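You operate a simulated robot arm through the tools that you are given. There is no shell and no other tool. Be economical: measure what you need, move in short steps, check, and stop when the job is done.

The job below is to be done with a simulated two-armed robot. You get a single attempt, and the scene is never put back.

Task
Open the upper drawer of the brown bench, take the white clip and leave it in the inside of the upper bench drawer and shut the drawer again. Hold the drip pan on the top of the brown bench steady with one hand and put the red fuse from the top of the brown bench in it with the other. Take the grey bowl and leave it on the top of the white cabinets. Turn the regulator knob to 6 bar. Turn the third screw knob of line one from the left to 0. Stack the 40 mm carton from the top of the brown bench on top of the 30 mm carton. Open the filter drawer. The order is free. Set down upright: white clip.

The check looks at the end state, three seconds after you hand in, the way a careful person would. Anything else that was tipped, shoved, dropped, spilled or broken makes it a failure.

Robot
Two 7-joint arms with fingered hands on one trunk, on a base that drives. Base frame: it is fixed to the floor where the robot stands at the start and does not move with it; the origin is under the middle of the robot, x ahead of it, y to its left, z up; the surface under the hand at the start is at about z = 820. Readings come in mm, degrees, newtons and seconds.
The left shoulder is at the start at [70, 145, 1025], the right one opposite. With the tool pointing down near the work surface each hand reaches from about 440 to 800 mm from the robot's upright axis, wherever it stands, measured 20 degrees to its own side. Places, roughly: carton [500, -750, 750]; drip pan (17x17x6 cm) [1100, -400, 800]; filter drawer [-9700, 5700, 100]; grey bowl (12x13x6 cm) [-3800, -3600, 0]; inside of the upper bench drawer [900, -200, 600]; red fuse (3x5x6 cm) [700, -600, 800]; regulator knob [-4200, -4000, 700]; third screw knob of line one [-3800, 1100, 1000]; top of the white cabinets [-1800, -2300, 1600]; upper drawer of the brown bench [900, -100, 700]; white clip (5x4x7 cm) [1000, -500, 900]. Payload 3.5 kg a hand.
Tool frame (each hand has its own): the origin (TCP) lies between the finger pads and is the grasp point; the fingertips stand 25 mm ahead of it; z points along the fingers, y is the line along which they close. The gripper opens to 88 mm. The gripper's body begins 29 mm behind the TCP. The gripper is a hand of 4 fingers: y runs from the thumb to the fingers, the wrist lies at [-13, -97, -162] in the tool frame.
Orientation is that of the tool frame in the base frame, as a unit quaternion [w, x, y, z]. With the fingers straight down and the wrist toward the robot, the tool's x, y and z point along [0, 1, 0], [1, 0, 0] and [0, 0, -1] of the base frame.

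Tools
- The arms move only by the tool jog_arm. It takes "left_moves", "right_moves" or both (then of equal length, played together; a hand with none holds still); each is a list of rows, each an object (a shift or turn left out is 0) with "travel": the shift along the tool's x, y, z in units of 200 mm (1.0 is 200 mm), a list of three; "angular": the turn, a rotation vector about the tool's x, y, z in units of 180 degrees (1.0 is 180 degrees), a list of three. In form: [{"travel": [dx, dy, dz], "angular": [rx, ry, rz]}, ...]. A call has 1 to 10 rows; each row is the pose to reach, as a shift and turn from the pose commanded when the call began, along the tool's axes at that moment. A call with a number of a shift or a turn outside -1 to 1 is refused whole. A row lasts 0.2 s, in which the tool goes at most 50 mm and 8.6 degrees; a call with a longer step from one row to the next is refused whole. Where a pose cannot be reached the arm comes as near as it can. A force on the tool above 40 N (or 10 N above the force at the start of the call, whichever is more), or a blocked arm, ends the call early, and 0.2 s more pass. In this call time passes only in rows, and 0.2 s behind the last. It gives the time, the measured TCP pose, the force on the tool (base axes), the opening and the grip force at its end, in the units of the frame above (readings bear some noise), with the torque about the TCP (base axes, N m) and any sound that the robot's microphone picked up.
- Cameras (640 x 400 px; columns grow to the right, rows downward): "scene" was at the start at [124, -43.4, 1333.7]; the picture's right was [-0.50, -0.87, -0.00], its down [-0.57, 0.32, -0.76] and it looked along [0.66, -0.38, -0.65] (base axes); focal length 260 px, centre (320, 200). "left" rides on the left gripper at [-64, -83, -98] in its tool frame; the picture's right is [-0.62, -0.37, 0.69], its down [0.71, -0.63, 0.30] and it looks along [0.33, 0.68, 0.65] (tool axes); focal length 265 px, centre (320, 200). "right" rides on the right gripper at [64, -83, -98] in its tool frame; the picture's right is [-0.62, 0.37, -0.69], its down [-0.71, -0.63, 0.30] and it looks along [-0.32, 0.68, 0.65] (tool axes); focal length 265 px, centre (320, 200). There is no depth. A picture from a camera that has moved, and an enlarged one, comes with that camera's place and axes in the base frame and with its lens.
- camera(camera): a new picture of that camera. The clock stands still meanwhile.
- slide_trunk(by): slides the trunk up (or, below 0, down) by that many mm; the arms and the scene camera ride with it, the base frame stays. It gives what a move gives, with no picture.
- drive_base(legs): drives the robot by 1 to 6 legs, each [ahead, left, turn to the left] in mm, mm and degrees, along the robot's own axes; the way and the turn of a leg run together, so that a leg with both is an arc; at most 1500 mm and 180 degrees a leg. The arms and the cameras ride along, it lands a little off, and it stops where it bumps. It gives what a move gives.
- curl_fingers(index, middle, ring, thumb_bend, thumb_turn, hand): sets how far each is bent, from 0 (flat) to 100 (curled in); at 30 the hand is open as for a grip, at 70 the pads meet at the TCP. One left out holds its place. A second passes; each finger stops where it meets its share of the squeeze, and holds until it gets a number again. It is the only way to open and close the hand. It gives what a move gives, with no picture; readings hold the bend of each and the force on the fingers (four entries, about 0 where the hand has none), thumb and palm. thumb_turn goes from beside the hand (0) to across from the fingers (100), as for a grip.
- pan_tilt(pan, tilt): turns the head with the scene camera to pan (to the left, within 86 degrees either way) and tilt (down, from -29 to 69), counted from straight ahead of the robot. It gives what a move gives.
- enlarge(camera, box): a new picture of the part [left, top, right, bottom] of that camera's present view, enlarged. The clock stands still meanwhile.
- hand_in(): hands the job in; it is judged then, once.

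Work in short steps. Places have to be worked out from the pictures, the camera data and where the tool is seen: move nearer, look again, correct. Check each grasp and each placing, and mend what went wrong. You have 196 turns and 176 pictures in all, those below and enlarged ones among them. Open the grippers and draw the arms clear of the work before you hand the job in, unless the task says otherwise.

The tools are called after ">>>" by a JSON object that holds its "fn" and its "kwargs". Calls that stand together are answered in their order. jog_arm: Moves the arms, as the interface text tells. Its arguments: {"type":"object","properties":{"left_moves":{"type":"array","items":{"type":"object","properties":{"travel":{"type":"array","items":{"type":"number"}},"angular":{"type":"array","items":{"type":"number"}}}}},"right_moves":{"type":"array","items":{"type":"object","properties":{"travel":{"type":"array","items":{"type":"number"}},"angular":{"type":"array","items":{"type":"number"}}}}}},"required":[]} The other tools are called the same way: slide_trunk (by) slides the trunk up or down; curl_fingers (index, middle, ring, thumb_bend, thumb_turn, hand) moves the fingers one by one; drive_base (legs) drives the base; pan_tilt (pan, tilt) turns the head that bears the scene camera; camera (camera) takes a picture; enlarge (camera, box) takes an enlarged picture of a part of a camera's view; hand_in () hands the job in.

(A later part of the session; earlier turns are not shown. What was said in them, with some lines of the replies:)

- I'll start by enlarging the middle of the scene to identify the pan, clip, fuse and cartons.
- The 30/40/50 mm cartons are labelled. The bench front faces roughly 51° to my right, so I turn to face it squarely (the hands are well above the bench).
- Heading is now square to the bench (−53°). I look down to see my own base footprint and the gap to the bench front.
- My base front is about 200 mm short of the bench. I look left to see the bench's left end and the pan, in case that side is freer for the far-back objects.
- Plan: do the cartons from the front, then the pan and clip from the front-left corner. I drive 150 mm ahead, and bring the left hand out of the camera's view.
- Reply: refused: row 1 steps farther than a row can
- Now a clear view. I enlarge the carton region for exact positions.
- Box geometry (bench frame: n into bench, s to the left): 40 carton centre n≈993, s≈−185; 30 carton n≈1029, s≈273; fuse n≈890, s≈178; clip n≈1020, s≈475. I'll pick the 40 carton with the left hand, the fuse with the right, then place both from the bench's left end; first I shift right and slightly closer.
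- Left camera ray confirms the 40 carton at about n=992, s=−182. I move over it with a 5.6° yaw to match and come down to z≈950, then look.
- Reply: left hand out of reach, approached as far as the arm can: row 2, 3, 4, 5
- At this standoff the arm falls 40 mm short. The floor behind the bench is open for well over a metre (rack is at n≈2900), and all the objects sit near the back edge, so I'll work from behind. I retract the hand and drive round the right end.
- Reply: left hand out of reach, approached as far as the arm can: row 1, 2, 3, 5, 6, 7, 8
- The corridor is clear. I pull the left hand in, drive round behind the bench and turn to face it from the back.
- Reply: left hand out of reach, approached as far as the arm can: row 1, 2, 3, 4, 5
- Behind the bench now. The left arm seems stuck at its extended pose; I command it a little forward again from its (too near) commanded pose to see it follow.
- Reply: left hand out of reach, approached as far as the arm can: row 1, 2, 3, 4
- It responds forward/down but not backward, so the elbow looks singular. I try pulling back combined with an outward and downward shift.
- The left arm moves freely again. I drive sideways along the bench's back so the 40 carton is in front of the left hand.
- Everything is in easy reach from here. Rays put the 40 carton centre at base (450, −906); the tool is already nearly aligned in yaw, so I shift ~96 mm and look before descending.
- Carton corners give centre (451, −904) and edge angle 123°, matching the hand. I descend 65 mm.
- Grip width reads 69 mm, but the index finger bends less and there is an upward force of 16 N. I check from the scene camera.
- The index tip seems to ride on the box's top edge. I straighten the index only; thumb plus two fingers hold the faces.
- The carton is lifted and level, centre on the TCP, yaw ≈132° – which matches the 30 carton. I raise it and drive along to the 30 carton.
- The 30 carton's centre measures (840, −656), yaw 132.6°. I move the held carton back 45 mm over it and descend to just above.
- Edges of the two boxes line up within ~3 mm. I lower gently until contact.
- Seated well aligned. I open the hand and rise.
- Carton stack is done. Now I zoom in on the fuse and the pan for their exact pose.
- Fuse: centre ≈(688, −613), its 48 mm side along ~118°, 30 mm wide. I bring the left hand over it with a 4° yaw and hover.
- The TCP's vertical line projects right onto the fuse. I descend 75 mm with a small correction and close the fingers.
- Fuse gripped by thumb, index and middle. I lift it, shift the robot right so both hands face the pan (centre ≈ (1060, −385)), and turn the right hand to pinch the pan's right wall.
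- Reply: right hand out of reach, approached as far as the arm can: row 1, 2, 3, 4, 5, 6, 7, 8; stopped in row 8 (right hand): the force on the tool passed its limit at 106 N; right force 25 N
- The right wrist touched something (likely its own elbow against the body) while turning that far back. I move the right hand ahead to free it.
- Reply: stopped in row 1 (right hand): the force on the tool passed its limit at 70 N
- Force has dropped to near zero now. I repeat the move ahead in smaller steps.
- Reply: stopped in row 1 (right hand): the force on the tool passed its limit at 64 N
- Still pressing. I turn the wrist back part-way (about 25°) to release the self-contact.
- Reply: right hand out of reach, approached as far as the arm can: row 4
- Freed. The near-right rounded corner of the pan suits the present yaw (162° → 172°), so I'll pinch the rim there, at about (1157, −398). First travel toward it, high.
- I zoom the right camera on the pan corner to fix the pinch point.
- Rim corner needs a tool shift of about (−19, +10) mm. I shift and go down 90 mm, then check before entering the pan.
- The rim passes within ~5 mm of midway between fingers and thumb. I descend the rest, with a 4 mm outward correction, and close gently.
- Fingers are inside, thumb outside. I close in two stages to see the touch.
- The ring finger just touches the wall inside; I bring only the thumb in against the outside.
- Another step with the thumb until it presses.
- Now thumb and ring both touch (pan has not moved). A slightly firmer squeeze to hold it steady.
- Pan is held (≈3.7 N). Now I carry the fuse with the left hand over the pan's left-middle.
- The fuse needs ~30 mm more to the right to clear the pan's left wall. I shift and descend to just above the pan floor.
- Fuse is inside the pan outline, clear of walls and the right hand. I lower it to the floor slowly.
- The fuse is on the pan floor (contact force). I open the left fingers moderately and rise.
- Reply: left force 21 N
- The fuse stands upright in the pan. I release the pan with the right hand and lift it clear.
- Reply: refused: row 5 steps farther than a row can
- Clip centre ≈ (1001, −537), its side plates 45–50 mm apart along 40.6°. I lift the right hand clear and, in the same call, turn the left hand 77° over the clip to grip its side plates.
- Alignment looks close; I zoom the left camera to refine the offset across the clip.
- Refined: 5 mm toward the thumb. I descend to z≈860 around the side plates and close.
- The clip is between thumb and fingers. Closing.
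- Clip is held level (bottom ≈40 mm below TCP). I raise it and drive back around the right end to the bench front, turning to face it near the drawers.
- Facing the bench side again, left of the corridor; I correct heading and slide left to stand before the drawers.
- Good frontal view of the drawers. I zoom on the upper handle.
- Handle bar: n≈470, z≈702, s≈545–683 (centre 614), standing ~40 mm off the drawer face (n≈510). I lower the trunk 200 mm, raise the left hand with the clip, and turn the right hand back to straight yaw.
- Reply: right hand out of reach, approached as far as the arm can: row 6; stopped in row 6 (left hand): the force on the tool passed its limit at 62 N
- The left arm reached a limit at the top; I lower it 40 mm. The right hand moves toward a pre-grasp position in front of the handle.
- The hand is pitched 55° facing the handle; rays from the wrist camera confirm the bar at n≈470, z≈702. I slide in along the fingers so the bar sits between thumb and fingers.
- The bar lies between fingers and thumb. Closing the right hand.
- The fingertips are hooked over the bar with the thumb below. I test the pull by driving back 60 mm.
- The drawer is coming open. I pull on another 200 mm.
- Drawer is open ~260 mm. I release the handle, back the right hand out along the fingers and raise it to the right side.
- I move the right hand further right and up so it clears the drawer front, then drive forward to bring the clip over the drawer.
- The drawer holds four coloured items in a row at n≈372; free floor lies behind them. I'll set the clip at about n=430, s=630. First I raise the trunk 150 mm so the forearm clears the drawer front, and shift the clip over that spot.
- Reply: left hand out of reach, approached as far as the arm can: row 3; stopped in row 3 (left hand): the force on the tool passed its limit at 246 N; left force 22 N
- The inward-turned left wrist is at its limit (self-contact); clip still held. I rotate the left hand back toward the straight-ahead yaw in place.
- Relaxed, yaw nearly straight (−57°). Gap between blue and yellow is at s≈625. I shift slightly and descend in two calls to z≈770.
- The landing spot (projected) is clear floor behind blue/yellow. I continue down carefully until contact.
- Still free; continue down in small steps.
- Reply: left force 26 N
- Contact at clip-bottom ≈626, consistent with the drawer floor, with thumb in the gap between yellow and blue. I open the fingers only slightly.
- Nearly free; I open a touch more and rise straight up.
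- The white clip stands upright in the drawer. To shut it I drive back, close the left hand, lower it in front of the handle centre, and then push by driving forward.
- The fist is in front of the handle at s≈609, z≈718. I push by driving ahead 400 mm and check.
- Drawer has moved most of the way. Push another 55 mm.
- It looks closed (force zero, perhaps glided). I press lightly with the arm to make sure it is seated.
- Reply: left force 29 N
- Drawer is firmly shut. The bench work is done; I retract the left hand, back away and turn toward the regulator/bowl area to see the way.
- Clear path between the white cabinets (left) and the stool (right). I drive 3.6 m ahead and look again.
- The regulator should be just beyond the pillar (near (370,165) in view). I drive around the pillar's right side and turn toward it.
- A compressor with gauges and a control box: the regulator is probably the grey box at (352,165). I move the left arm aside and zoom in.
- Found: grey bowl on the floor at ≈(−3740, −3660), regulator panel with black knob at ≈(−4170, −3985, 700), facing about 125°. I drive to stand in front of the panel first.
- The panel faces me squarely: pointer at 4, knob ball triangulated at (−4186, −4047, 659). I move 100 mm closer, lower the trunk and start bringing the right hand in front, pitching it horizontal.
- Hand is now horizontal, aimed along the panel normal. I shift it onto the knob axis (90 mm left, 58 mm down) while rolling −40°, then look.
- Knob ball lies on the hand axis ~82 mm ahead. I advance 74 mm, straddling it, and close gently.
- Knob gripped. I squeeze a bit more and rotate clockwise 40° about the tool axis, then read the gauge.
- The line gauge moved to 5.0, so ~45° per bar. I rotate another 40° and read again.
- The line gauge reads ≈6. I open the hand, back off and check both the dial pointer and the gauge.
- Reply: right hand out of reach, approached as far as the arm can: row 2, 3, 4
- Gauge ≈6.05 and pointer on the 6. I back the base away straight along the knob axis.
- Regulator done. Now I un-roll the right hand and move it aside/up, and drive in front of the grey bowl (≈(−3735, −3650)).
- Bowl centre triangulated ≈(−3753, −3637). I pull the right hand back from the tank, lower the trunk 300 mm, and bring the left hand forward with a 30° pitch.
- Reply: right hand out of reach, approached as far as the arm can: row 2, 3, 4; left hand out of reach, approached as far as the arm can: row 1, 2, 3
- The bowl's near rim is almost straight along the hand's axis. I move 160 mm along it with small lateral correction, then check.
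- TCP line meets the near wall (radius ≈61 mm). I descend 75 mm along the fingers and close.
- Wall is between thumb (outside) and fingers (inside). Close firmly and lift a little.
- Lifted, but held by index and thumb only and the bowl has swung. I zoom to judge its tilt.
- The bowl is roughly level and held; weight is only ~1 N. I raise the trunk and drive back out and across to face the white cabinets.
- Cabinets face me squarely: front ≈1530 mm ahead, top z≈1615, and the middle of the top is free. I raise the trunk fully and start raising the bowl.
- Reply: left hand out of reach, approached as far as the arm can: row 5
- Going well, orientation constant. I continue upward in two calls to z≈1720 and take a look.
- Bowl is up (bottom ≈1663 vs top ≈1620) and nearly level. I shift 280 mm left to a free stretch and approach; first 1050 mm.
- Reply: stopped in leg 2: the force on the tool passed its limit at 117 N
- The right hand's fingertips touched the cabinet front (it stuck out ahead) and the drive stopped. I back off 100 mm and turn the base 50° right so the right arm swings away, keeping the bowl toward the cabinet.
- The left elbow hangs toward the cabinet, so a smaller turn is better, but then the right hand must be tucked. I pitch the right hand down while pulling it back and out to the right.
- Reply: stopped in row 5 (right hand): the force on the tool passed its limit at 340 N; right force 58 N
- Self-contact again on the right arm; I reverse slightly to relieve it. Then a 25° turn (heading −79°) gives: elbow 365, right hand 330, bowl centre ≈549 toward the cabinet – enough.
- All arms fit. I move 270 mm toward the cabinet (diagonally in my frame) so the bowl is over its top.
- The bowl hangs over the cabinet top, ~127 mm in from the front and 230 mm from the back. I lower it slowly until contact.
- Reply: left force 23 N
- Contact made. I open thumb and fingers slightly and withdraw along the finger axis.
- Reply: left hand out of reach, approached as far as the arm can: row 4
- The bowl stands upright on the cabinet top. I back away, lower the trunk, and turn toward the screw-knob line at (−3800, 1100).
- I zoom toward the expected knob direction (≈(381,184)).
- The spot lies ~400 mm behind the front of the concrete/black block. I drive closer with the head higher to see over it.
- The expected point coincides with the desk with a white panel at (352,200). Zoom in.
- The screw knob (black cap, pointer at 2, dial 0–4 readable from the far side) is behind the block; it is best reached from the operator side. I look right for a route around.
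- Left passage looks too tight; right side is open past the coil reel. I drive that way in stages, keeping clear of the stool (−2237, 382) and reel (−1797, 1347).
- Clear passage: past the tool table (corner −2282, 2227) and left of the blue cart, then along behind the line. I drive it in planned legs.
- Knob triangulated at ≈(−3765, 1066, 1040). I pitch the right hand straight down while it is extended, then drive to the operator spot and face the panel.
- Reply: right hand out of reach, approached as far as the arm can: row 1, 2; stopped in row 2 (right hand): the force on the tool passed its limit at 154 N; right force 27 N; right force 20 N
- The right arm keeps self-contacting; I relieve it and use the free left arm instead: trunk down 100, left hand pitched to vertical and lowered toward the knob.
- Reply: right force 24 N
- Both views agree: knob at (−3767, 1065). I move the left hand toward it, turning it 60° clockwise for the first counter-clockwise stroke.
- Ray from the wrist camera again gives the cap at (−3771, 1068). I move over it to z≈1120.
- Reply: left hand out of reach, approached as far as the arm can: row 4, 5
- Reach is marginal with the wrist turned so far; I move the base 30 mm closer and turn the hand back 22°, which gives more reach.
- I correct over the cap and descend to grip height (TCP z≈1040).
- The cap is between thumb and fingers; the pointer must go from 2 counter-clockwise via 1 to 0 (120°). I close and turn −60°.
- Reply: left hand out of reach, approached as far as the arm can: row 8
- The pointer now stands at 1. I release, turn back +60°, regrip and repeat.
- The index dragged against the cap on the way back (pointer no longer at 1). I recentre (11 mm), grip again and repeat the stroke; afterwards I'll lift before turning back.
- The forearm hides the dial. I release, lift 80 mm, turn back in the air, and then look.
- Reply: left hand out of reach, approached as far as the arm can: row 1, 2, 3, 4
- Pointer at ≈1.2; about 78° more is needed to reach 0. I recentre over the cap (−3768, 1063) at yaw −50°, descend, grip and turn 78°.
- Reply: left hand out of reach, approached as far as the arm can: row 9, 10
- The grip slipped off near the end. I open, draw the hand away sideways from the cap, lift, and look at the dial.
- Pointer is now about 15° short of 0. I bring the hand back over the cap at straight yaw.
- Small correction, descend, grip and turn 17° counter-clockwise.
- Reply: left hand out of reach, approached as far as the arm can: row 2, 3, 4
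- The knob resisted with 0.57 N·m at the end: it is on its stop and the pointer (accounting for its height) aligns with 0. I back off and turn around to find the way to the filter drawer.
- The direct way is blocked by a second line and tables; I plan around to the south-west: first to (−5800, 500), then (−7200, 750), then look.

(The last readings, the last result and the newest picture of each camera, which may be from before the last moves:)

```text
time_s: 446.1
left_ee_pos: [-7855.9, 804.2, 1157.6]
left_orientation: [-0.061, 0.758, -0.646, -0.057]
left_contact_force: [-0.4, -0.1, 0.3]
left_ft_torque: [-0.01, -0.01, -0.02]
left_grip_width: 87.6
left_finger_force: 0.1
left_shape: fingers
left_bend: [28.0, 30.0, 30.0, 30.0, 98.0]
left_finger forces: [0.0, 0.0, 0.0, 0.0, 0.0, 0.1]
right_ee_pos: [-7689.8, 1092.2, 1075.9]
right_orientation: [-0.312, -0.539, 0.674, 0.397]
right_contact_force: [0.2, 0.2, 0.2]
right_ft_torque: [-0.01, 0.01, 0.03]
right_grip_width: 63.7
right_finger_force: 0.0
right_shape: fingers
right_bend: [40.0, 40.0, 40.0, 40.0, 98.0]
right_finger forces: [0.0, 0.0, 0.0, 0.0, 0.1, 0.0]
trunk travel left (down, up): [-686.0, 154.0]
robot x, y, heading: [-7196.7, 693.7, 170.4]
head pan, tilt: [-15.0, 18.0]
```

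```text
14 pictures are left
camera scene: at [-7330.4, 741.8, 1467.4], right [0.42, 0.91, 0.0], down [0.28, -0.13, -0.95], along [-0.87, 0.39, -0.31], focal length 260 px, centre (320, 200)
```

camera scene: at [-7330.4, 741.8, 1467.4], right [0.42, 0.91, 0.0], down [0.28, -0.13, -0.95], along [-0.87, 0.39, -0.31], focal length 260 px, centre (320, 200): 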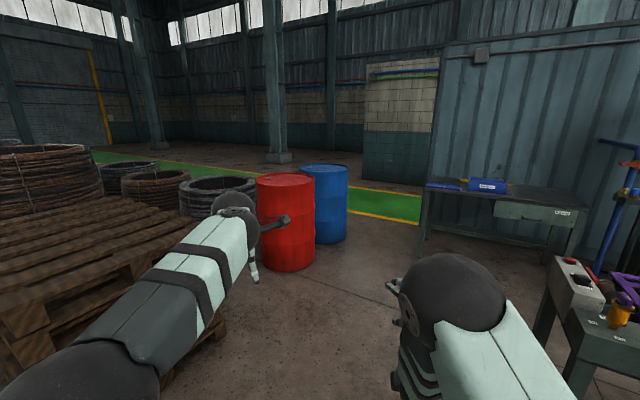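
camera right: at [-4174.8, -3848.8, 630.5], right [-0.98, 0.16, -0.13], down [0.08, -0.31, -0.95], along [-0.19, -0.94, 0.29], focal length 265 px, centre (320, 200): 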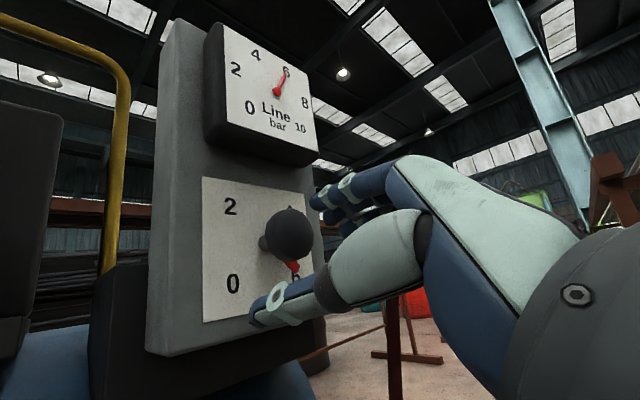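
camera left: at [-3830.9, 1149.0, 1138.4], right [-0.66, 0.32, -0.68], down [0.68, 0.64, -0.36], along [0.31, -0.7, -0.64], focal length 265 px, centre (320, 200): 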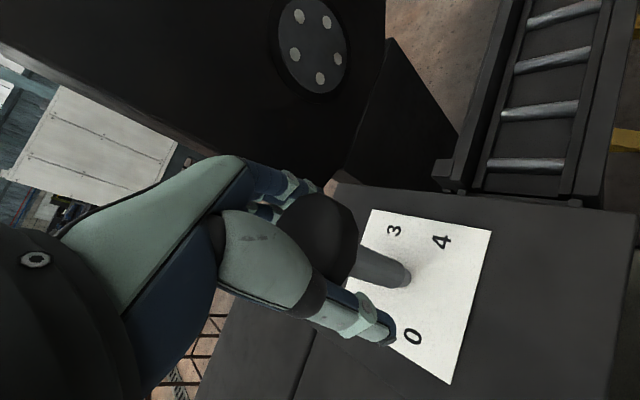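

Passage: between the blue barrel and the grey desk, then around the left end of the blue wall. I drive to (−9700, 2740) and look.

>>> {"fn": "drive_base", "kwargs": {"legs": [[0, 0, -29.7], [1500, 0, 0], [1000, 0, 0]]}}

>>> {"fn": "pan_tilt", "kwargs": {"pan": 0, "tilt": 22}}

>>> {"fn": "camera", "kwargs": {"camera": "scene"}}

```text
time_s: 459.8
left_ee_pos: [-9627.3, 2731.6, 1157.5]
left_orientation: [0.074, -0.557, 0.827, 0.039]
left_contact_force: [0.7, 0.1, 0.0]
left_ft_torque: [-0.01, -0.01, 0.01]
left_grip_width: 87.5
left_finger_force: 0.0
left_shape: fingers
left_bend: [28.0, 30.0, 30.0, 30.0, 98.0]
left_finger forces: [0.0, 0.0, 0.1, 0.0, 0.0, 0.0]
right_ee_pos: [-9335.6, 2891.7, 1076.2]
right_orientation: [-0.194, -0.339, 0.793, 0.467]
right_contact_force: [0.3, 0.4, -0.2]
right_ft_torque: [0.0, 0.0, -0.04]
right_grip_width: 63.5
right_finger_force: 0.0
right_shape: fingers
right_bend: [40.0, 40.0, 40.0, 40.0, 98.0]
right_finger forces: [0.0, 0.0, 0.0, 0.1, 0.0, 0.0]
trunk travel left (down, up): [-686.0, 154.0]
robot x, y, heading: [-9118.8, 2301.8, 139.3]
head pan, tilt: [-15.0, 18.0]
```

```text
time_s: 460.6
left_ee_pos: [-9627.5, 2731.9, 1157.3]
left_orientation: [0.074, -0.557, 0.826, 0.04]
left_contact_force: [0.8, -0.1, -0.3]
left_ft_torque: [0.01, 0.03, 0.01]
left_grip_width: 87.7
left_finger_force: 0.0
left_shape: fingers
left_bend: [28.0, 30.0, 30.0, 30.0, 98.0]
left_finger forces: [0.0, 0.0, 0.1, 0.1, 0.0, 0.1]
right_ee_pos: [-9338.1, 2892.3, 1076.0]
right_orientation: [-0.194, -0.339, 0.794, 0.467]
right_contact_force: [0.0, 1.1, -0.2]
right_ft_torque: [-0.02, 0.0, -0.01]
right_grip_width: 63.7
right_finger_force: 0.2
right_shape: fingers
right_bend: [40.0, 40.0, 40.0, 40.0, 98.0]
right_finger forces: [0.1, 0.1, 0.0, 0.0, 0.0, 0.0]
trunk travel left (down, up): [-686.0, 154.0]
robot x, y, heading: [-9116.6, 2297.3, 139.3]
head pan, tilt: [0.0, 22.0]
```

```text
13 pictures are left
camera scene: at [-9226.4, 2389.7, 1460.9], right [0.65, 0.76, 0.0], down [0.28, -0.24, -0.93], along [-0.7, 0.61, -0.37], focal length 260 px, centre (320, 200)
```

scene: 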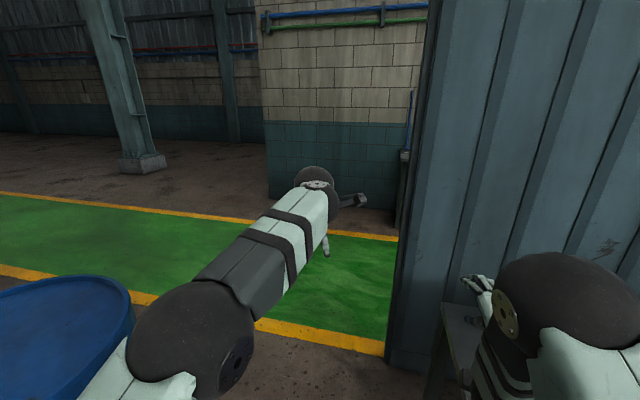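

The wall's end is 490 mm to my right, the barrel 550 mm to my left: passable. I go 1.85 m ahead onto the walkway and turn right to look behind the wall.

>>> {"fn": "drive_base", "kwargs": {"legs": [[1500, 0, 0], [350, 0, 0], [0, 0, -75]]}}

>>> {"fn": "camera", "kwargs": {"camera": "scene"}}

```text
time_s: 472.9
left_ee_pos: [-10245.5, 4085.7, 1157.8]
left_orientation: [0.082, 0.044, 0.996, -0.013]
left_contact_force: [0.3, -0.5, 0.2]
left_ft_torque: [0.04, 0.03, 0.02]
left_grip_width: 87.3
left_finger_force: 0.1
left_shape: fingers
left_bend: [28.0, 30.0, 30.0, 30.0, 98.0]
left_finger forces: [0.1, 0.0, 0.0, 0.0, 0.1, 0.0]
right_ee_pos: [-10007.3, 3852.6, 1076.4]
right_orientation: [0.121, 0.199, 0.84, 0.49]
right_contact_force: [-0.2, 0.1, -0.1]
right_ft_torque: [-0.01, 0.0, -0.01]
right_grip_width: 63.7
right_finger_force: 0.1
right_shape: fingers
right_bend: [40.0, 40.0, 40.0, 40.0, 98.0]
right_finger forces: [0.0, 0.1, 0.1, 0.0, 0.0, 0.1]
trunk travel left (down, up): [-686.0, 154.0]
robot x, y, heading: [-10513.0, 3470.5, 66.4]
head pan, tilt: [0.0, 22.0]
```

```text
12 pictures are left
camera scene: at [-10454.2, 3600.5, 1460.9], right [0.92, -0.4, 0.0], down [-0.15, -0.34, -0.93], along [0.37, 0.85, -0.37], focal length 260 px, centre (320, 200)
```

scene: 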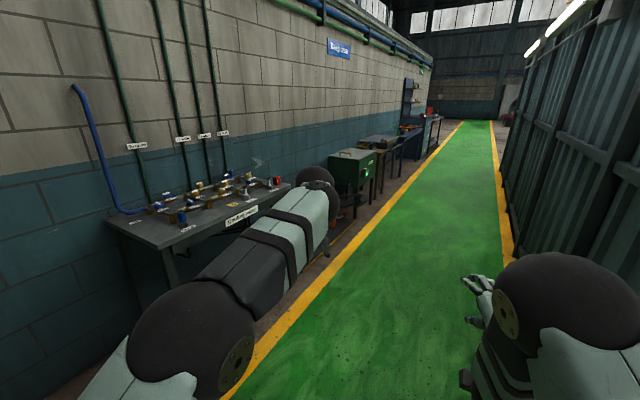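

The filter drawer should be low down by the wall on the left, just past the valve table. I drive along the walkway and face the wall there.

>>> {"fn": "drive_base", "kwargs": {"legs": [[0, 0, -9.1], [1400, 0, 0], [477, 0, 0], [0, 0, 73]]}}

>>> {"fn": "jog_arm", "kwargs": {"left_moves": [{"travel": [0.1, -0.2, 0]}, {"travel": [0.2, -0.4, 0]}, {"travel": [0.35, -0.6, 0]}, {"travel": [0.5, -0.78, 0]}, {"travel": [0.7, -0.9, 0]}, {"travel": [0.9, -1, 0]}]}}

>>> {"fn": "pan_tilt", "kwargs": {"pan": -10, "tilt": 48}}

>>> {"fn": "camera", "kwargs": {"camera": "scene"}}

```text
time_s: 486.1
left_ee_pos: [-9909.9, 5550.9, 1157.8]
left_orientation: [0.077, -0.482, 0.872, 0.033]
left_contact_force: [-0.1, -0.7, 0.0]
left_ft_torque: [-0.01, -0.01, 0.0]
left_grip_width: 87.6
left_finger_force: 0.0
left_shape: fingers
left_bend: [28.0, 30.0, 30.0, 30.0, 98.0]
left_finger forces: [0.1, 0.0, 0.0, 0.0, 0.0, 0.0]
right_ee_pos: [-9594.0, 5657.8, 1076.1]
right_orientation: [-0.151, -0.266, 0.821, 0.483]
right_contact_force: [1.0, 0.1, -0.3]
right_ft_torque: [0.0, 0.01, -0.01]
right_grip_width: 63.7
right_finger_force: 0.0
right_shape: fingers
right_bend: [40.0, 40.0, 40.0, 40.0, 98.0]
right_finger forces: [0.0, 0.1, 0.0, 0.0, 0.0, 0.0]
trunk travel left (down, up): [-686.0, 154.0]
robot x, y, heading: [-9485.4, 5032.2, 129.0]
head pan, tilt: [0.0, 22.0]
```

```text
time_s: 487.5
left_ee_pos: [-9837.0, 5292.9, 1129.2]
left_orientation: [0.077, -0.482, 0.872, 0.034]
left_contact_force: [0.9, -1.3, 0.0]
left_ft_torque: [-0.01, 0.01, -0.02]
left_grip_width: 87.5
left_finger_force: 0.0
left_shape: fingers
left_bend: [28.0, 30.0, 30.0, 30.0, 98.0]
left_finger forces: [0.0, 0.0, 0.0, 0.1, 0.0, 0.0]
right_ee_pos: [-9596.3, 5654.3, 1076.7]
right_orientation: [-0.15, -0.267, 0.82, 0.483]
right_contact_force: [-0.9, -0.6, -0.3]
right_ft_torque: [-0.03, -0.03, 0.02]
right_grip_width: 63.8
right_finger_force: 0.1
right_shape: fingers
right_bend: [40.0, 40.0, 40.0, 40.0, 98.0]
right_finger forces: [0.0, 0.0, 0.0, 0.0, 0.0, 0.1]
trunk travel left (down, up): [-686.0, 154.0]
robot x, y, heading: [-9488.0, 5035.2, 129.2]
head pan, tilt: [0.0, 22.0]
```

```text
time_s: 488.4
left_ee_pos: [-9835.1, 5295.6, 1129.0]
left_orientation: [0.078, -0.481, 0.872, 0.033]
left_contact_force: [0.1, -0.2, 0.3]
left_ft_torque: [0.0, 0.0, -0.01]
left_grip_width: 87.5
left_finger_force: 0.1
left_shape: fingers
left_bend: [28.0, 30.0, 30.0, 30.0, 98.0]
left_finger forces: [0.1, 0.1, 0.0, 0.0, 0.0, 0.0]
right_ee_pos: [-9594.4, 5656.9, 1076.3]
right_orientation: [-0.152, -0.267, 0.82, 0.483]
right_contact_force: [0.1, 0.4, 0.2]
right_ft_torque: [0.02, -0.05, -0.02]
right_grip_width: 63.6
right_finger_force: 0.0
right_shape: fingers
right_bend: [40.0, 40.0, 40.0, 40.0, 98.0]
right_finger forces: [0.1, 0.1, 0.1, 0.1, 0.1, 0.1]
trunk travel left (down, up): [-686.0, 154.0]
robot x, y, heading: [-9488.8, 5032.3, 129.0]
head pan, tilt: [-10.0, 48.0]
```

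```text
11 pictures are left
camera scene: at [-9554.2, 5140.7, 1421.4], right [0.87, 0.49, 0.0], down [0.36, -0.65, -0.67], along [-0.33, 0.58, -0.74], focal length 260 px, centre (320, 200)
```

scene: 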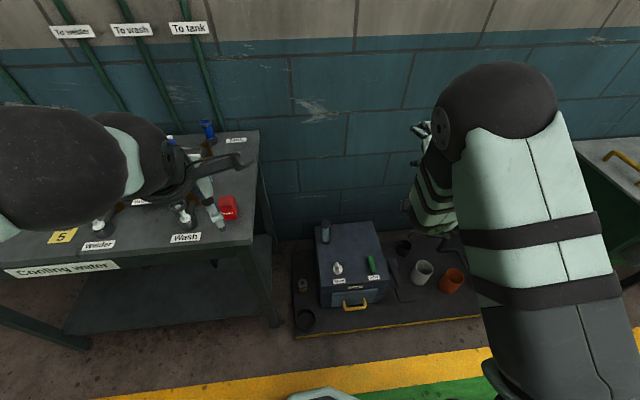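

A floor unit with a labelled drawer and a yellow handle at (355,303). Zoom in.

>>> {"fn": "enlarge", "kwargs": {"camera": "scene", "box": [290, 220, 430, 340]}}

```text
3.33 times, centred on (360, 280) of scene
camera zoom: at [-9554.2, 5140.7, 1421.4], right [0.87, 0.49, 0.0], down [0.36, -0.65, -0.67], along [-0.33, 0.58, -0.74], focal length 867 px, centre (187, -67)
```

zoom: 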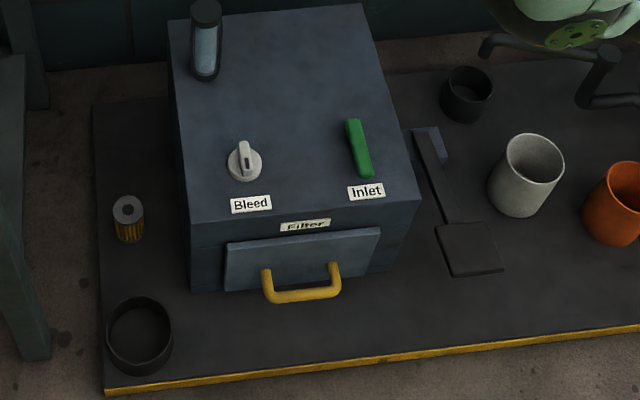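

Handle bar computed at ≈(−9628, 5645, z≈57), box front facing −53.6°. I position the base so it lies ahead of my left hand, and lower the trunk.

>>> {"fn": "drive_base", "kwargs": {"legs": [[-60, -349, 0], [0, 0, -2.6]]}}

>>> {"fn": "slide_trunk", "kwargs": {"by": -650}}

>>> {"fn": "curl_fingers", "kwargs": {"hand": "left", "index": 48, "middle": 48, "ring": 48, "thumb_bend": 48}}

>>> {"fn": "camera", "kwargs": {"camera": "left"}}

```text
time_s: 491.1
left_ee_pos: [-9518.1, 5480.7, 1129.8]
left_orientation: [0.078, -0.464, 0.882, 0.031]
left_contact_force: [0.0, 0.0, 0.2]
left_ft_torque: [0.01, -0.03, -0.01]
left_grip_width: 87.7
left_finger_force: 0.0
left_shape: fingers
left_bend: [28.0, 30.0, 30.0, 30.0, 98.0]
left_finger forces: [0.0, 0.0, 0.1, 0.0, 0.0, 0.0]
right_ee_pos: [-9263.2, 5834.2, 1077.2]
right_orientation: [-0.141, -0.251, 0.826, 0.485]
right_contact_force: [0.1, -0.4, 0.6]
right_ft_torque: [0.01, 0.0, 0.04]
right_grip_width: 63.8
right_finger_force: 0.0
right_shape: fingers
right_bend: [40.0, 40.0, 40.0, 40.0, 98.0]
right_finger forces: [0.0, 0.1, 0.0, 0.0, 0.0, 0.1]
trunk travel left (down, up): [-686.0, 154.0]
robot x, y, heading: [-9178.7, 5211.4, 126.5]
head pan, tilt: [-10.0, 48.0]
```

```text
refused: -650 is not a number from -400 to 400
```

```text
time_s: 492.1
left_ee_pos: [-9516.3, 5482.8, 1130.8]
left_orientation: [0.079, -0.463, 0.882, 0.031]
left_contact_force: [0.6, -0.2, -0.2]
left_ft_torque: [-0.02, -0.01, 0.02]
left_grip_width: 46.7
left_finger_force: 0.0
left_shape: fingers
left_bend: [48.0, 48.0, 48.0, 48.0, 98.0]
left_finger forces: [0.0, 0.0, 0.0, 0.0, 0.0, 0.0]
right_ee_pos: [-9261.6, 5834.9, 1076.6]
right_orientation: [-0.142, -0.251, 0.826, 0.485]
right_contact_force: [0.6, 1.0, 1.0]
right_ft_torque: [-0.02, -0.01, -0.03]
right_grip_width: 63.8
right_finger_force: 0.1
right_shape: fingers
right_bend: [40.0, 40.0, 40.0, 40.0, 98.0]
right_finger forces: [0.0, 0.0, 0.0, 0.0, 0.0, 0.0]
trunk travel left (down, up): [-686.0, 154.0]
robot x, y, heading: [-9178.7, 5204.3, 126.9]
head pan, tilt: [-10.0, 48.0]
```

```text
9 pictures are left
camera left: at [-9422.5, 5474.0, 1238.5], right [0.72, 0.38, -0.57], down [0.15, -0.9, -0.41], along [-0.67, 0.21, -0.71], focal length 265 px, centre (320, 200)
```

left: 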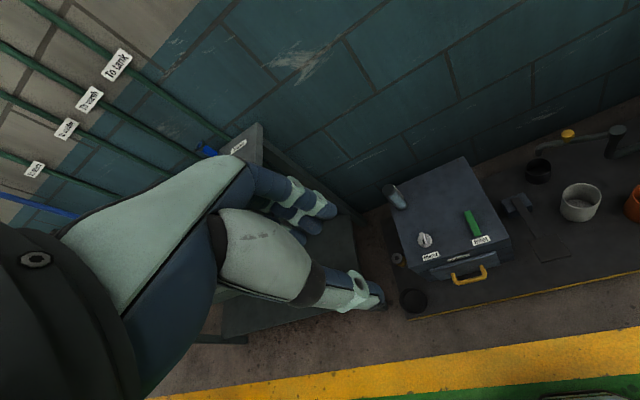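

I lower the trunk in two steps and square up the left hand (yaw and roll), then pitch it 30°.

>>> {"fn": "slide_trunk", "kwargs": {"by": -400}}

>>> {"fn": "slide_trunk", "kwargs": {"by": -240}}

>>> {"fn": "jog_arm", "kwargs": {"left_moves": [{"angular": [0, 0.018, 0.035]}, {"angular": [0, 0.036, 0.07]}, {"angular": [0, 0.054, 0.105]}]}}

>>> {"fn": "jog_arm", "kwargs": {"left_moves": [{"travel": [0, 0, 0.15], "angular": [-0.042, 0, 0]}, {"travel": [0, 0, 0.35], "angular": [-0.084, 0, 0]}, {"travel": [0, 0, 0.55], "angular": [-0.126, 0, 0]}, {"travel": [0, 0, 0.75], "angular": [-0.167, 0, 0]}]}}

```text
time_s: 495.9
left_ee_pos: [-9516.1, 5482.3, 730.2]
left_orientation: [0.079, -0.464, 0.882, 0.032]
left_contact_force: [-0.6, 0.6, 0.4]
left_ft_torque: [-0.02, -0.02, 0.03]
left_grip_width: 46.5
left_finger_force: 0.0
left_shape: fingers
left_bend: [48.0, 48.0, 48.0, 48.0, 98.0]
left_finger forces: [0.0, 0.0, 0.0, 0.0, 0.0, 0.1]
right_ee_pos: [-9261.8, 5835.2, 674.1]
right_orientation: [-0.142, -0.25, 0.826, 0.485]
right_contact_force: [0.6, 0.3, -0.4]
right_ft_torque: [0.01, -0.01, 0.02]
right_grip_width: 63.8
right_finger_force: 0.0
right_shape: fingers
right_bend: [40.0, 40.0, 40.0, 40.0, 98.0]
right_finger forces: [0.1, 0.0, 0.0, 0.1, 0.0, 0.0]
trunk travel left (down, up): [-286.0, 554.0]
robot x, y, heading: [-9182.4, 5211.7, 126.7]
head pan, tilt: [-10.0, 48.0]
```

```text
time_s: 498.4
left_ee_pos: [-9517.3, 5482.3, 489.8]
left_orientation: [0.078, -0.464, 0.882, 0.03]
left_contact_force: [0.1, 0.3, -0.8]
left_ft_torque: [0.0, -0.05, 0.02]
left_grip_width: 46.6
left_finger_force: 0.2
left_shape: fingers
left_bend: [48.0, 48.0, 48.0, 48.0, 98.0]
left_finger forces: [0.0, 0.0, 0.0, 0.0, 0.1, 0.0]
right_ee_pos: [-9261.1, 5834.4, 435.6]
right_orientation: [-0.142, -0.25, 0.826, 0.485]
right_contact_force: [0.7, -0.9, 1.5]
right_ft_torque: [0.01, -0.03, 0.02]
right_grip_width: 63.6
right_finger_force: 0.0
right_shape: fingers
right_bend: [40.0, 40.0, 40.0, 40.0, 98.0]
right_finger forces: [0.1, 0.0, 0.1, 0.0, 0.0, 0.0]
trunk travel left (down, up): [-46.0, 794.0]
robot x, y, heading: [-9177.0, 5208.8, 126.9]
head pan, tilt: [-10.0, 48.0]
```

```text
time_s: 499.2
left_ee_pos: [-9517.5, 5483.4, 490.1]
left_orientation: [-0.004, -0.313, 0.95, 0.005]
left_contact_force: [0.0, -0.1, -0.1]
left_ft_torque: [-0.02, 0.0, -0.01]
left_grip_width: 46.4
left_finger_force: 0.0
left_shape: fingers
left_bend: [48.0, 48.0, 48.0, 48.0, 98.0]
left_finger forces: [0.0, 0.1, 0.0, 0.0, 0.1, 0.0]
right_ee_pos: [-9261.8, 5834.4, 436.0]
right_orientation: [-0.142, -0.25, 0.826, 0.485]
right_contact_force: [0.0, -0.1, -0.3]
right_ft_torque: [-0.02, -0.02, -0.02]
right_grip_width: 63.7
right_finger_force: 0.1
right_shape: fingers
right_bend: [40.0, 40.0, 40.0, 40.0, 98.0]
right_finger forces: [0.0, 0.1, 0.0, 0.0, 0.1, 0.0]
trunk travel left (down, up): [-46.0, 794.0]
robot x, y, heading: [-9177.0, 5208.0, 126.9]
head pan, tilt: [-10.0, 48.0]
```

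```text
time_s: 500.2
left_ee_pos: [-9522.5, 5502.2, 335.3]
left_orientation: [-0.086, -0.302, 0.916, 0.251]
left_contact_force: [0.0, 0.0, -0.5]
left_ft_torque: [0.0, -0.01, -0.02]
left_grip_width: 46.5
left_finger_force: 0.1
left_shape: fingers
left_bend: [48.0, 48.0, 48.0, 48.0, 98.0]
left_finger forces: [0.1, 0.0, 0.0, 0.0, 0.0, 0.0]
left hand out of reach, approached as far as the arm can: row 3, 4
right_ee_pos: [-9260.6, 5835.4, 435.5]
right_orientation: [-0.143, -0.25, 0.826, 0.485]
right_contact_force: [0.0, 0.3, 0.5]
right_ft_torque: [-0.01, -0.03, 0.0]
right_grip_width: 63.6
right_finger_force: 0.0
right_shape: fingers
right_bend: [40.0, 40.0, 40.0, 40.0, 98.0]
right_finger forces: [0.1, 0.1, 0.0, 0.1, 0.0, 0.2]
trunk travel left (down, up): [-46.0, 794.0]
robot x, y, heading: [-9178.0, 5207.6, 126.8]
head pan, tilt: [-10.0, 48.0]
```

Hand is squared at θ≈31°, yaw 126.4°. I take a wrist picture to fix the handle position.

>>> {"fn": "camera", "kwargs": {"camera": "left"}}

```text
8 pictures are left
camera left: at [-9397.5, 5442.3, 376.5], right [0.47, 0.4, -0.79], down [-0.35, -0.74, -0.58], along [-0.81, 0.55, -0.21], focal length 265 px, centre (320, 200)
```

left: 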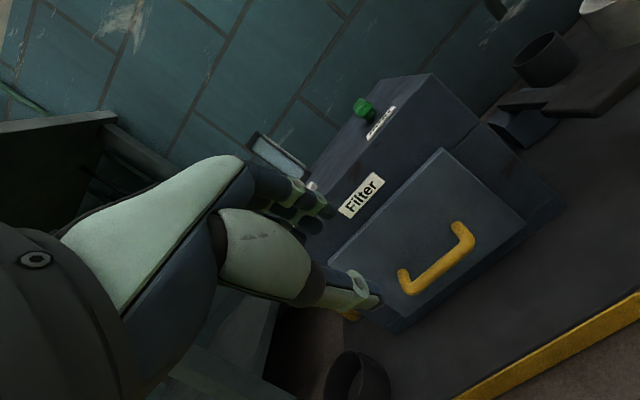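

Triangulating both views puts the bar at (−9623, 5611, 148), 40 mm in front of the panel. I narrow the fingers and approach most of the way.

>>> {"fn": "curl_fingers", "kwargs": {"hand": "left", "index": 53, "middle": 53, "ring": 53, "thumb_bend": 45}}

>>> {"fn": "jog_arm", "kwargs": {"left_moves": [{"travel": [0.02, 0.04, 0.17]}, {"travel": [0.04, 0.08, 0.34]}, {"travel": [0.06, 0.12, 0.51]}, {"travel": [0.073, 0.1535, 0.68]}, {"travel": [0.073, 0.1535, 0.8]}]}}

>>> {"fn": "camera", "kwargs": {"camera": "left"}}

```text
time_s: 501.2
left_ee_pos: [-9522.8, 5503.3, 334.6]
left_orientation: [-0.085, -0.302, 0.916, 0.25]
left_contact_force: [0.2, 0.1, 0.9]
left_ft_torque: [-0.04, 0.02, 0.01]
left_grip_width: 43.5
left_finger_force: 0.0
left_shape: fingers
left_bend: [53.0, 53.0, 53.0, 45.0, 98.0]
left_finger forces: [0.0, 0.1, 0.0, 0.0, 0.0, 0.0]
right_ee_pos: [-9262.5, 5835.1, 435.7]
right_orientation: [-0.141, -0.25, 0.826, 0.485]
right_contact_force: [0.0, -0.3, -0.1]
right_ft_torque: [0.0, -0.02, 0.0]
right_grip_width: 63.7
right_finger_force: 0.1
right_shape: fingers
right_bend: [40.0, 40.0, 40.0, 40.0, 98.0]
right_finger forces: [0.0, 0.1, 0.0, 0.0, 0.0, 0.0]
trunk travel left (down, up): [-46.0, 794.0]
robot x, y, heading: [-9176.5, 5209.1, 126.8]
head pan, tilt: [-10.0, 48.0]
```

```text
time_s: 502.4
left_ee_pos: [-9599.0, 5580.4, 211.4]
left_orientation: [-0.086, -0.302, 0.916, 0.251]
left_contact_force: [-0.5, -0.2, 0.7]
left_ft_torque: [0.0, 0.0, -0.01]
left_grip_width: 43.7
left_finger_force: 0.1
left_shape: fingers
left_bend: [53.0, 53.0, 53.0, 45.0, 98.0]
left_finger forces: [0.0, 0.0, 0.0, 0.0, 0.0, 0.0]
right_ee_pos: [-9262.1, 5835.3, 434.6]
right_orientation: [-0.141, -0.25, 0.826, 0.485]
right_contact_force: [0.0, 0.8, 0.4]
right_ft_torque: [0.01, -0.02, 0.0]
right_grip_width: 63.8
right_finger_force: 0.1
right_shape: fingers
right_bend: [40.0, 40.0, 40.0, 40.0, 98.0]
right_finger forces: [0.0, 0.0, 0.1, 0.1, 0.0, 0.0]
trunk travel left (down, up): [-46.0, 794.0]
robot x, y, heading: [-9177.3, 5207.4, 126.9]
head pan, tilt: [-10.0, 48.0]
```

```text
7 pictures are left
camera left: at [-9474.9, 5520.7, 253.3], right [0.47, 0.4, -0.79], down [-0.34, -0.74, -0.58], along [-0.81, 0.55, -0.21], focal length 265 px, centre (320, 200)
```

left: 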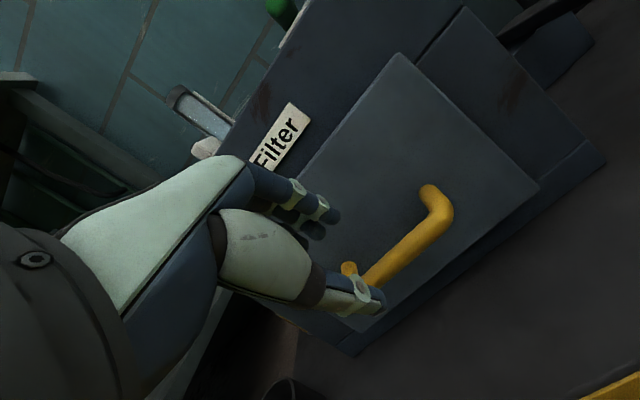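

Bar is nearly on the hand axis, 68 mm ahead. I complete the approach with a small correction and close.

>>> {"fn": "jog_arm", "kwargs": {"left_moves": [{"travel": [-0.04, -0.01, 0.1]}, {"travel": [-0.04, -0.01, 0.2]}, {"travel": [-0.04, -0.01, 0.28]}, {"travel": [-0.04, -0.01, 0.345]}]}}

>>> {"fn": "camera", "kwargs": {"camera": "left"}}

```text
time_s: 503.4
left_ee_pos: [-9613.1, 5613.5, 152.2]
left_orientation: [-0.084, -0.304, 0.916, 0.249]
left_contact_force: [0.1, -0.3, -0.4]
left_ft_torque: [-0.01, -0.04, 0.02]
left_grip_width: 43.7
left_finger_force: 0.0
left_shape: fingers
left_bend: [53.0, 53.0, 53.0, 45.0, 98.0]
left_finger forces: [0.0, 0.0, 0.0, 0.0, 0.0, 0.1]
right_ee_pos: [-9262.1, 5834.3, 435.2]
right_orientation: [-0.142, -0.25, 0.826, 0.485]
right_contact_force: [-1.1, -1.5, 0.4]
right_ft_torque: [-0.01, 0.0, -0.01]
right_grip_width: 63.8
right_finger_force: 0.1
right_shape: fingers
right_bend: [40.0, 40.0, 40.0, 40.0, 98.0]
right_finger forces: [0.0, 0.0, 0.1, 0.1, 0.0, 0.0]
trunk travel left (down, up): [-46.0, 794.0]
robot x, y, heading: [-9175.6, 5206.1, 126.8]
head pan, tilt: [-10.0, 48.0]
```

```text
6 pictures are left
camera left: at [-9487.8, 5552.3, 193.9], right [0.47, 0.4, -0.79], down [-0.34, -0.74, -0.58], along [-0.81, 0.55, -0.21], focal length 265 px, centre (320, 200)
```

left: 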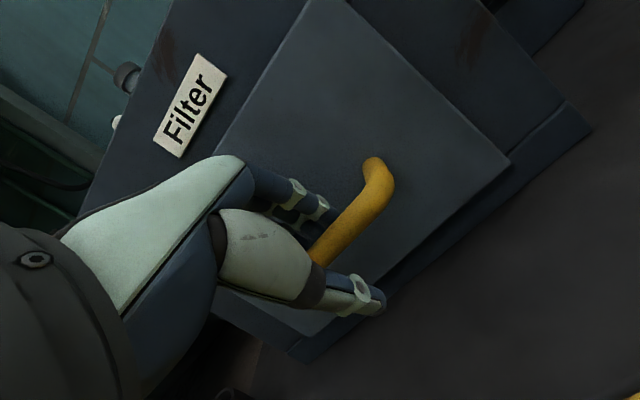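

The bar lies between fingers (behind) and thumb (front). Closing, then a test pull of 60 mm with the base.

>>> {"fn": "curl_fingers", "kwargs": {"hand": "left", "index": 78, "middle": 78, "ring": 78, "thumb_bend": 75}}

>>> {"fn": "drive_base", "kwargs": {"legs": [[-60, 0, 0]]}}

>>> {"fn": "camera", "kwargs": {"camera": "left"}}

```text
time_s: 504.4
left_ee_pos: [-9612.7, 5611.5, 151.9]
left_orientation: [-0.085, -0.303, 0.916, 0.248]
left_contact_force: [-1.7, -2.9, -8.2]
left_ft_torque: [-0.1, 0.03, -0.3]
left_grip_width: 4.6
left_finger_force: 16.8
left_shape: fingers
left_bend: [77.0, 76.0, 76.0, 63.0, 97.0]
left_finger forces: [5.3, 4.9, 6.6, 0.0, 17.3, 0.1]
right_ee_pos: [-9262.5, 5834.6, 435.5]
right_orientation: [-0.142, -0.251, 0.825, 0.486]
right_contact_force: [0.7, 0.3, -0.5]
right_ft_torque: [0.0, -0.02, -0.01]
right_grip_width: 63.6
right_finger_force: 0.1
right_shape: fingers
right_bend: [40.0, 40.0, 40.0, 40.0, 98.0]
right_finger forces: [0.1, 0.0, 0.0, 0.1, 0.0, 0.0]
trunk travel left (down, up): [-46.0, 794.0]
robot x, y, heading: [-9178.8, 5212.1, 126.8]
head pan, tilt: [-10.0, 48.0]
```

```text
time_s: 505.4
left_ee_pos: [-9578.1, 5565.0, 150.6]
left_orientation: [-0.085, -0.304, 0.916, 0.249]
left_contact_force: [-5.9, -5.1, -10.1]
left_ft_torque: [-0.1, 0.1, -0.21]
left_grip_width: 4.8
left_finger_force: 15.8
left_shape: fingers
left_bend: [77.0, 76.0, 76.0, 63.0, 97.0]
left_finger forces: [4.9, 4.4, 6.0, 0.0, 17.0, 0.1]
right_ee_pos: [-9226.5, 5787.8, 435.0]
right_orientation: [-0.142, -0.251, 0.826, 0.484]
right_contact_force: [0.0, -0.7, 0.2]
right_ft_torque: [0.0, -0.02, 0.0]
right_grip_width: 63.9
right_finger_force: 0.0
right_shape: fingers
right_bend: [40.0, 40.0, 40.0, 40.0, 98.0]
right_finger forces: [0.1, 0.0, 0.0, 0.1, 0.0, 0.0]
trunk travel left (down, up): [-46.0, 794.0]
robot x, y, heading: [-9145.8, 5156.2, 127.0]
head pan, tilt: [-10.0, 48.0]
```

```text
5 pictures are left
camera left: at [-9452.8, 5504.1, 193.0], right [0.47, 0.4, -0.79], down [-0.34, -0.74, -0.58], along [-0.81, 0.54, -0.22], focal length 265 px, centre (320, 200)
```

left: 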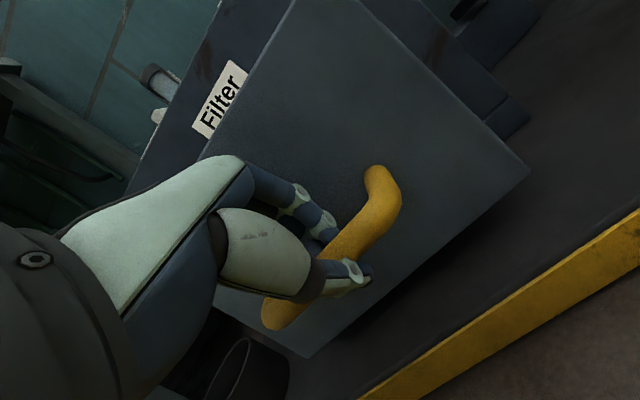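

The filter drawer is coming out. Pull another 130 mm.

>>> {"fn": "drive_base", "kwargs": {"legs": [[-130, 0, 0]]}}

>>> {"fn": "camera", "kwargs": {"camera": "scene"}}

```text
time_s: 506.7
left_ee_pos: [-9509.7, 5470.1, 155.2]
left_orientation: [-0.089, -0.304, 0.914, 0.255]
left_contact_force: [-9.0, 11.3, -8.6]
left_ft_torque: [0.03, 0.15, -0.29]
left_grip_width: 7.6
left_finger_force: 17.2
left_shape: fingers
left_bend: [76.0, 75.0, 75.0, 63.0, 97.0]
left_finger forces: [7.1, 6.4, 7.5, 0.1, 13.6, 0.0]
right_ee_pos: [-9153.4, 5689.1, 435.2]
right_orientation: [-0.141, -0.25, 0.826, 0.485]
right_contact_force: [0.0, 0.3, -0.8]
right_ft_torque: [0.0, 0.02, 0.0]
right_grip_width: 63.6
right_finger_force: 0.0
right_shape: fingers
right_bend: [40.0, 40.0, 40.0, 40.0, 98.0]
right_finger forces: [0.0, 0.0, 0.0, 0.1, 0.0, 0.1]
trunk travel left (down, up): [-46.0, 794.0]
robot x, y, heading: [-9066.1, 5059.7, 127.2]
head pan, tilt: [-10.0, 48.0]
stopped in leg 1: the force on the tool passed its limit at 45 N (the readings are from after the stop); the commanded pose is now the measured one
```

```text
4 pictures are left
camera scene: at [-9134.3, 5172.3, 781.1], right [0.89, 0.45, 0.0], down [0.34, -0.66, -0.67], along [-0.3, 0.6, -0.74], focal length 260 px, centre (320, 200)
```

scene: 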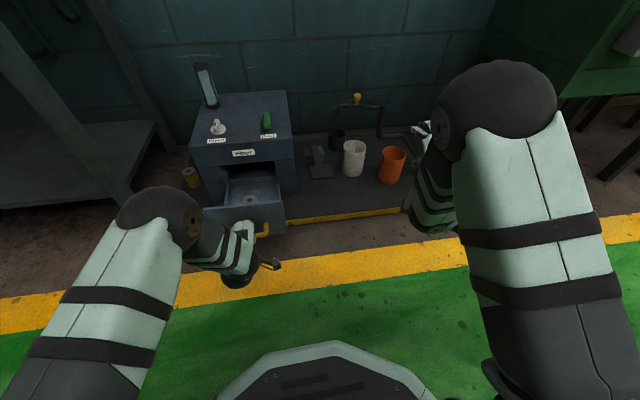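

The drawer reached its end stop, fully open (~175 mm). I release the handle and withdraw upward along the finger axis.

>>> {"fn": "curl_fingers", "kwargs": {"hand": "left", "index": 50, "middle": 50, "ring": 50, "thumb_bend": 40}}

>>> {"fn": "jog_arm", "kwargs": {"left_moves": [{"travel": [0, 0, -0.1]}, {"travel": [0, 0, -0.25]}, {"travel": [0, 0, -0.4]}, {"travel": [0, 0, -0.6]}, {"travel": [0, 0, -0.8]}]}}

>>> {"fn": "enlarge", "kwargs": {"camera": "scene", "box": [160, 80, 320, 280]}}

```text
time_s: 507.7
left_ee_pos: [-9509.0, 5467.3, 155.2]
left_orientation: [-0.088, -0.305, 0.914, 0.255]
left_contact_force: [0.1, 0.1, -0.1]
left_ft_torque: [-0.01, -0.02, 0.03]
left_grip_width: 52.0
left_finger_force: 0.7
left_shape: fingers
left_bend: [50.0, 51.0, 50.0, 40.0, 97.0]
left_finger forces: [0.1, 1.0, 0.0, 0.1, 0.1, 0.1]
right_ee_pos: [-9154.0, 5689.3, 435.8]
right_orientation: [-0.142, -0.251, 0.826, 0.485]
right_contact_force: [-0.2, -1.3, -0.2]
right_ft_torque: [0.04, -0.01, 0.0]
right_grip_width: 63.8
right_finger_force: 0.1
right_shape: fingers
right_bend: [40.0, 40.0, 40.0, 40.0, 98.0]
right_finger forces: [0.0, 0.0, 0.0, 0.1, 0.1, 0.1]
trunk travel left (down, up): [-46.0, 794.0]
robot x, y, heading: [-9065.9, 5060.8, 127.2]
head pan, tilt: [-10.0, 48.0]
```

```text
time_s: 508.9
left_ee_pos: [-9461.1, 5402.9, 292.5]
left_orientation: [-0.089, -0.304, 0.914, 0.254]
left_contact_force: [-0.3, -0.4, -0.6]
left_ft_torque: [0.0, 0.01, 0.0]
left_grip_width: 52.0
left_finger_force: 0.0
left_shape: fingers
left_bend: [50.0, 50.0, 50.0, 40.0, 97.0]
left_finger forces: [0.1, 0.0, 0.0, 0.1, 0.0, 0.0]
right_ee_pos: [-9153.7, 5688.3, 437.6]
right_orientation: [-0.143, -0.251, 0.825, 0.485]
right_contact_force: [0.2, -0.9, -0.3]
right_ft_torque: [-0.01, 0.02, -0.01]
right_grip_width: 63.7
right_finger_force: 0.1
right_shape: fingers
right_bend: [40.0, 40.0, 40.0, 40.0, 98.0]
right_finger forces: [0.0, 0.0, 0.0, 0.0, 0.0, 0.0]
trunk travel left (down, up): [-46.0, 794.0]
robot x, y, heading: [-9069.8, 5063.2, 126.8]
head pan, tilt: [-10.0, 48.0]
```

```text
2.00 times, centred on (240, 180) of scene
camera zoom: at [-9133.6, 5171.5, 781.3], right [0.89, 0.45, 0.0], down [0.34, -0.66, -0.67], along [-0.3, 0.6, -0.74], focal length 520 px, centre (480, 240)
```

zoom: 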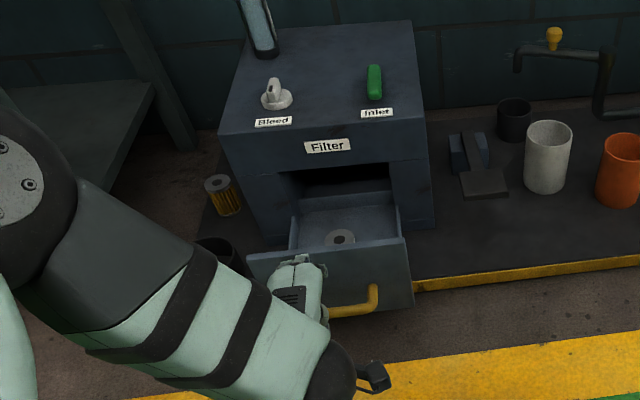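

The filter drawer stands open and everything around it is undisturbed. I open both hands and draw clear.

>>> {"fn": "drive_base", "kwargs": {"legs": [[-180, 0, 0]]}}

>>> {"fn": "curl_fingers", "kwargs": {"hand": "left", "index": 30, "middle": 30, "ring": 30, "thumb_bend": 30}}

>>> {"fn": "curl_fingers", "kwargs": {"hand": "right", "index": 30, "middle": 30, "ring": 30, "thumb_bend": 30}}

>>> {"fn": "camera", "kwargs": {"camera": "scene"}}

```text
time_s: 510.4
left_ee_pos: [-9353.4, 5260.7, 292.4]
left_orientation: [-0.088, -0.303, 0.914, 0.254]
left_contact_force: [0.4, 0.4, -0.1]
left_ft_torque: [0.0, 0.0, -0.01]
left_grip_width: 52.1
left_finger_force: 0.1
left_shape: fingers
left_bend: [50.0, 50.0, 50.0, 40.0, 97.0]
left_finger forces: [0.0, 0.0, 0.1, 0.0, 0.0, 0.1]
right_ee_pos: [-9045.2, 5545.5, 435.4]
right_orientation: [-0.142, -0.251, 0.826, 0.485]
right_contact_force: [0.3, -0.7, -0.4]
right_ft_torque: [0.06, 0.02, 0.02]
right_grip_width: 63.9
right_finger_force: 0.0
right_shape: fingers
right_bend: [40.0, 40.0, 40.0, 40.0, 98.0]
right_finger forces: [0.0, 0.1, 0.0, 0.1, 0.0, 0.1]
trunk travel left (down, up): [-46.0, 794.0]
robot x, y, heading: [-8966.1, 4921.9, 126.5]
head pan, tilt: [-10.0, 48.0]
```

```text
time_s: 511.4
left_ee_pos: [-9352.9, 5258.1, 291.5]
left_orientation: [-0.089, -0.303, 0.914, 0.255]
left_contact_force: [0.3, 0.2, -0.1]
left_ft_torque: [0.04, -0.02, 0.04]
left_grip_width: 84.4
left_finger_force: 0.1
left_shape: fingers
left_bend: [30.0, 30.0, 30.0, 30.0, 97.0]
left_finger forces: [0.0, 0.0, 0.0, 0.1, 0.1, 0.0]
right_ee_pos: [-9044.4, 5544.9, 435.8]
right_orientation: [-0.141, -0.249, 0.826, 0.485]
right_contact_force: [-0.1, -0.2, 0.5]
right_ft_torque: [-0.02, -0.01, 0.0]
right_grip_width: 63.4
right_finger_force: 0.0
right_shape: fingers
right_bend: [40.0, 40.0, 40.0, 40.0, 98.0]
right_finger forces: [0.0, 0.0, 0.1, 0.0, 0.0, 0.1]
trunk travel left (down, up): [-46.0, 794.0]
robot x, y, heading: [-8960.4, 4920.1, 126.9]
head pan, tilt: [-10.0, 48.0]
```

```text
time_s: 512.5
left_ee_pos: [-9353.0, 5260.4, 293.6]
left_orientation: [-0.089, -0.304, 0.914, 0.254]
left_contact_force: [0.0, -0.2, 1.3]
left_ft_torque: [0.0, 0.0, 0.01]
left_grip_width: 84.3
left_finger_force: 0.1
left_shape: fingers
left_bend: [30.0, 30.0, 30.0, 30.0, 97.0]
left_finger forces: [0.0, 0.0, 0.0, 0.0, 0.0, 0.0]
right_ee_pos: [-9045.4, 5545.8, 436.1]
right_orientation: [-0.141, -0.25, 0.826, 0.485]
right_contact_force: [0.1, -1.2, -0.6]
right_ft_torque: [0.0, -0.03, -0.03]
right_grip_width: 84.1
right_finger_force: 0.0
right_shape: fingers
right_bend: [30.0, 30.0, 30.0, 30.0, 98.0]
right_finger forces: [0.1, 0.0, 0.1, 0.0, 0.0, 0.1]
trunk travel left (down, up): [-46.0, 794.0]
robot x, y, heading: [-8962.6, 4920.1, 127.1]
head pan, tilt: [-10.0, 48.0]
```

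```text
2 pictures are left
camera scene: at [-9025.7, 5027.9, 781.3], right [0.89, 0.45, 0.0], down [0.33, -0.66, -0.67], along [-0.3, 0.6, -0.74], focal length 260 px, centre (320, 200)
```

scene: 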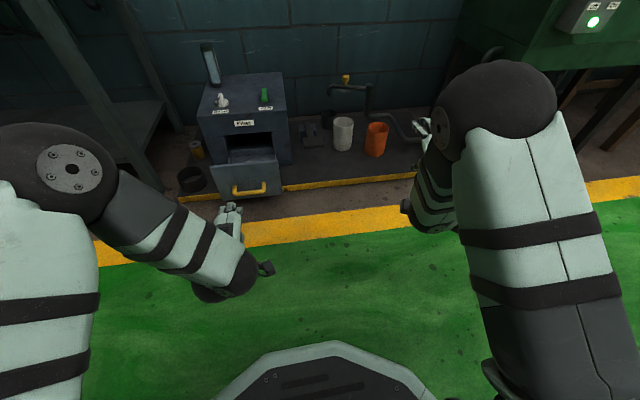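

The drawer stays open and both arms are clear with the hands open, so I hand in.

>>> {"fn": "hand_in", "kwargs": {}}

```text
The job is handed in.
```

I did all seven tasks and handed the job in; the one reading I could not confirm fully is the screw knob. Its pointer is hard against its end stop and lines up with 0 to within about 4°.

- **White clip:** it stands upright in the upper bench drawer, behind the coloured pieces, and the drawer is pushed shut.
- **Red fuse:** it stands upright in the drip pan, placed with the left hand while the right hand held the pan's rim.
- **Cartons:** the 40 mm carton sits on the 30 mm one, edges aligned to about 3 mm.
- **Regulator:** the knob pointer is on 6 and the line gauge reads about 6 bar.
- **Grey bowl:** it is upright on top of the white cabinets.
- **Screw knob:** I identified the third knob of line one by its given position and by how the dials read from the operator's side.
- **Filter drawer:** it is pulled out to its stop.

While I was carrying the bowl, the right hand's fingertips bumped the front of the white cabinets (about 117 N). Nothing in the pictures afterwards looked moved.
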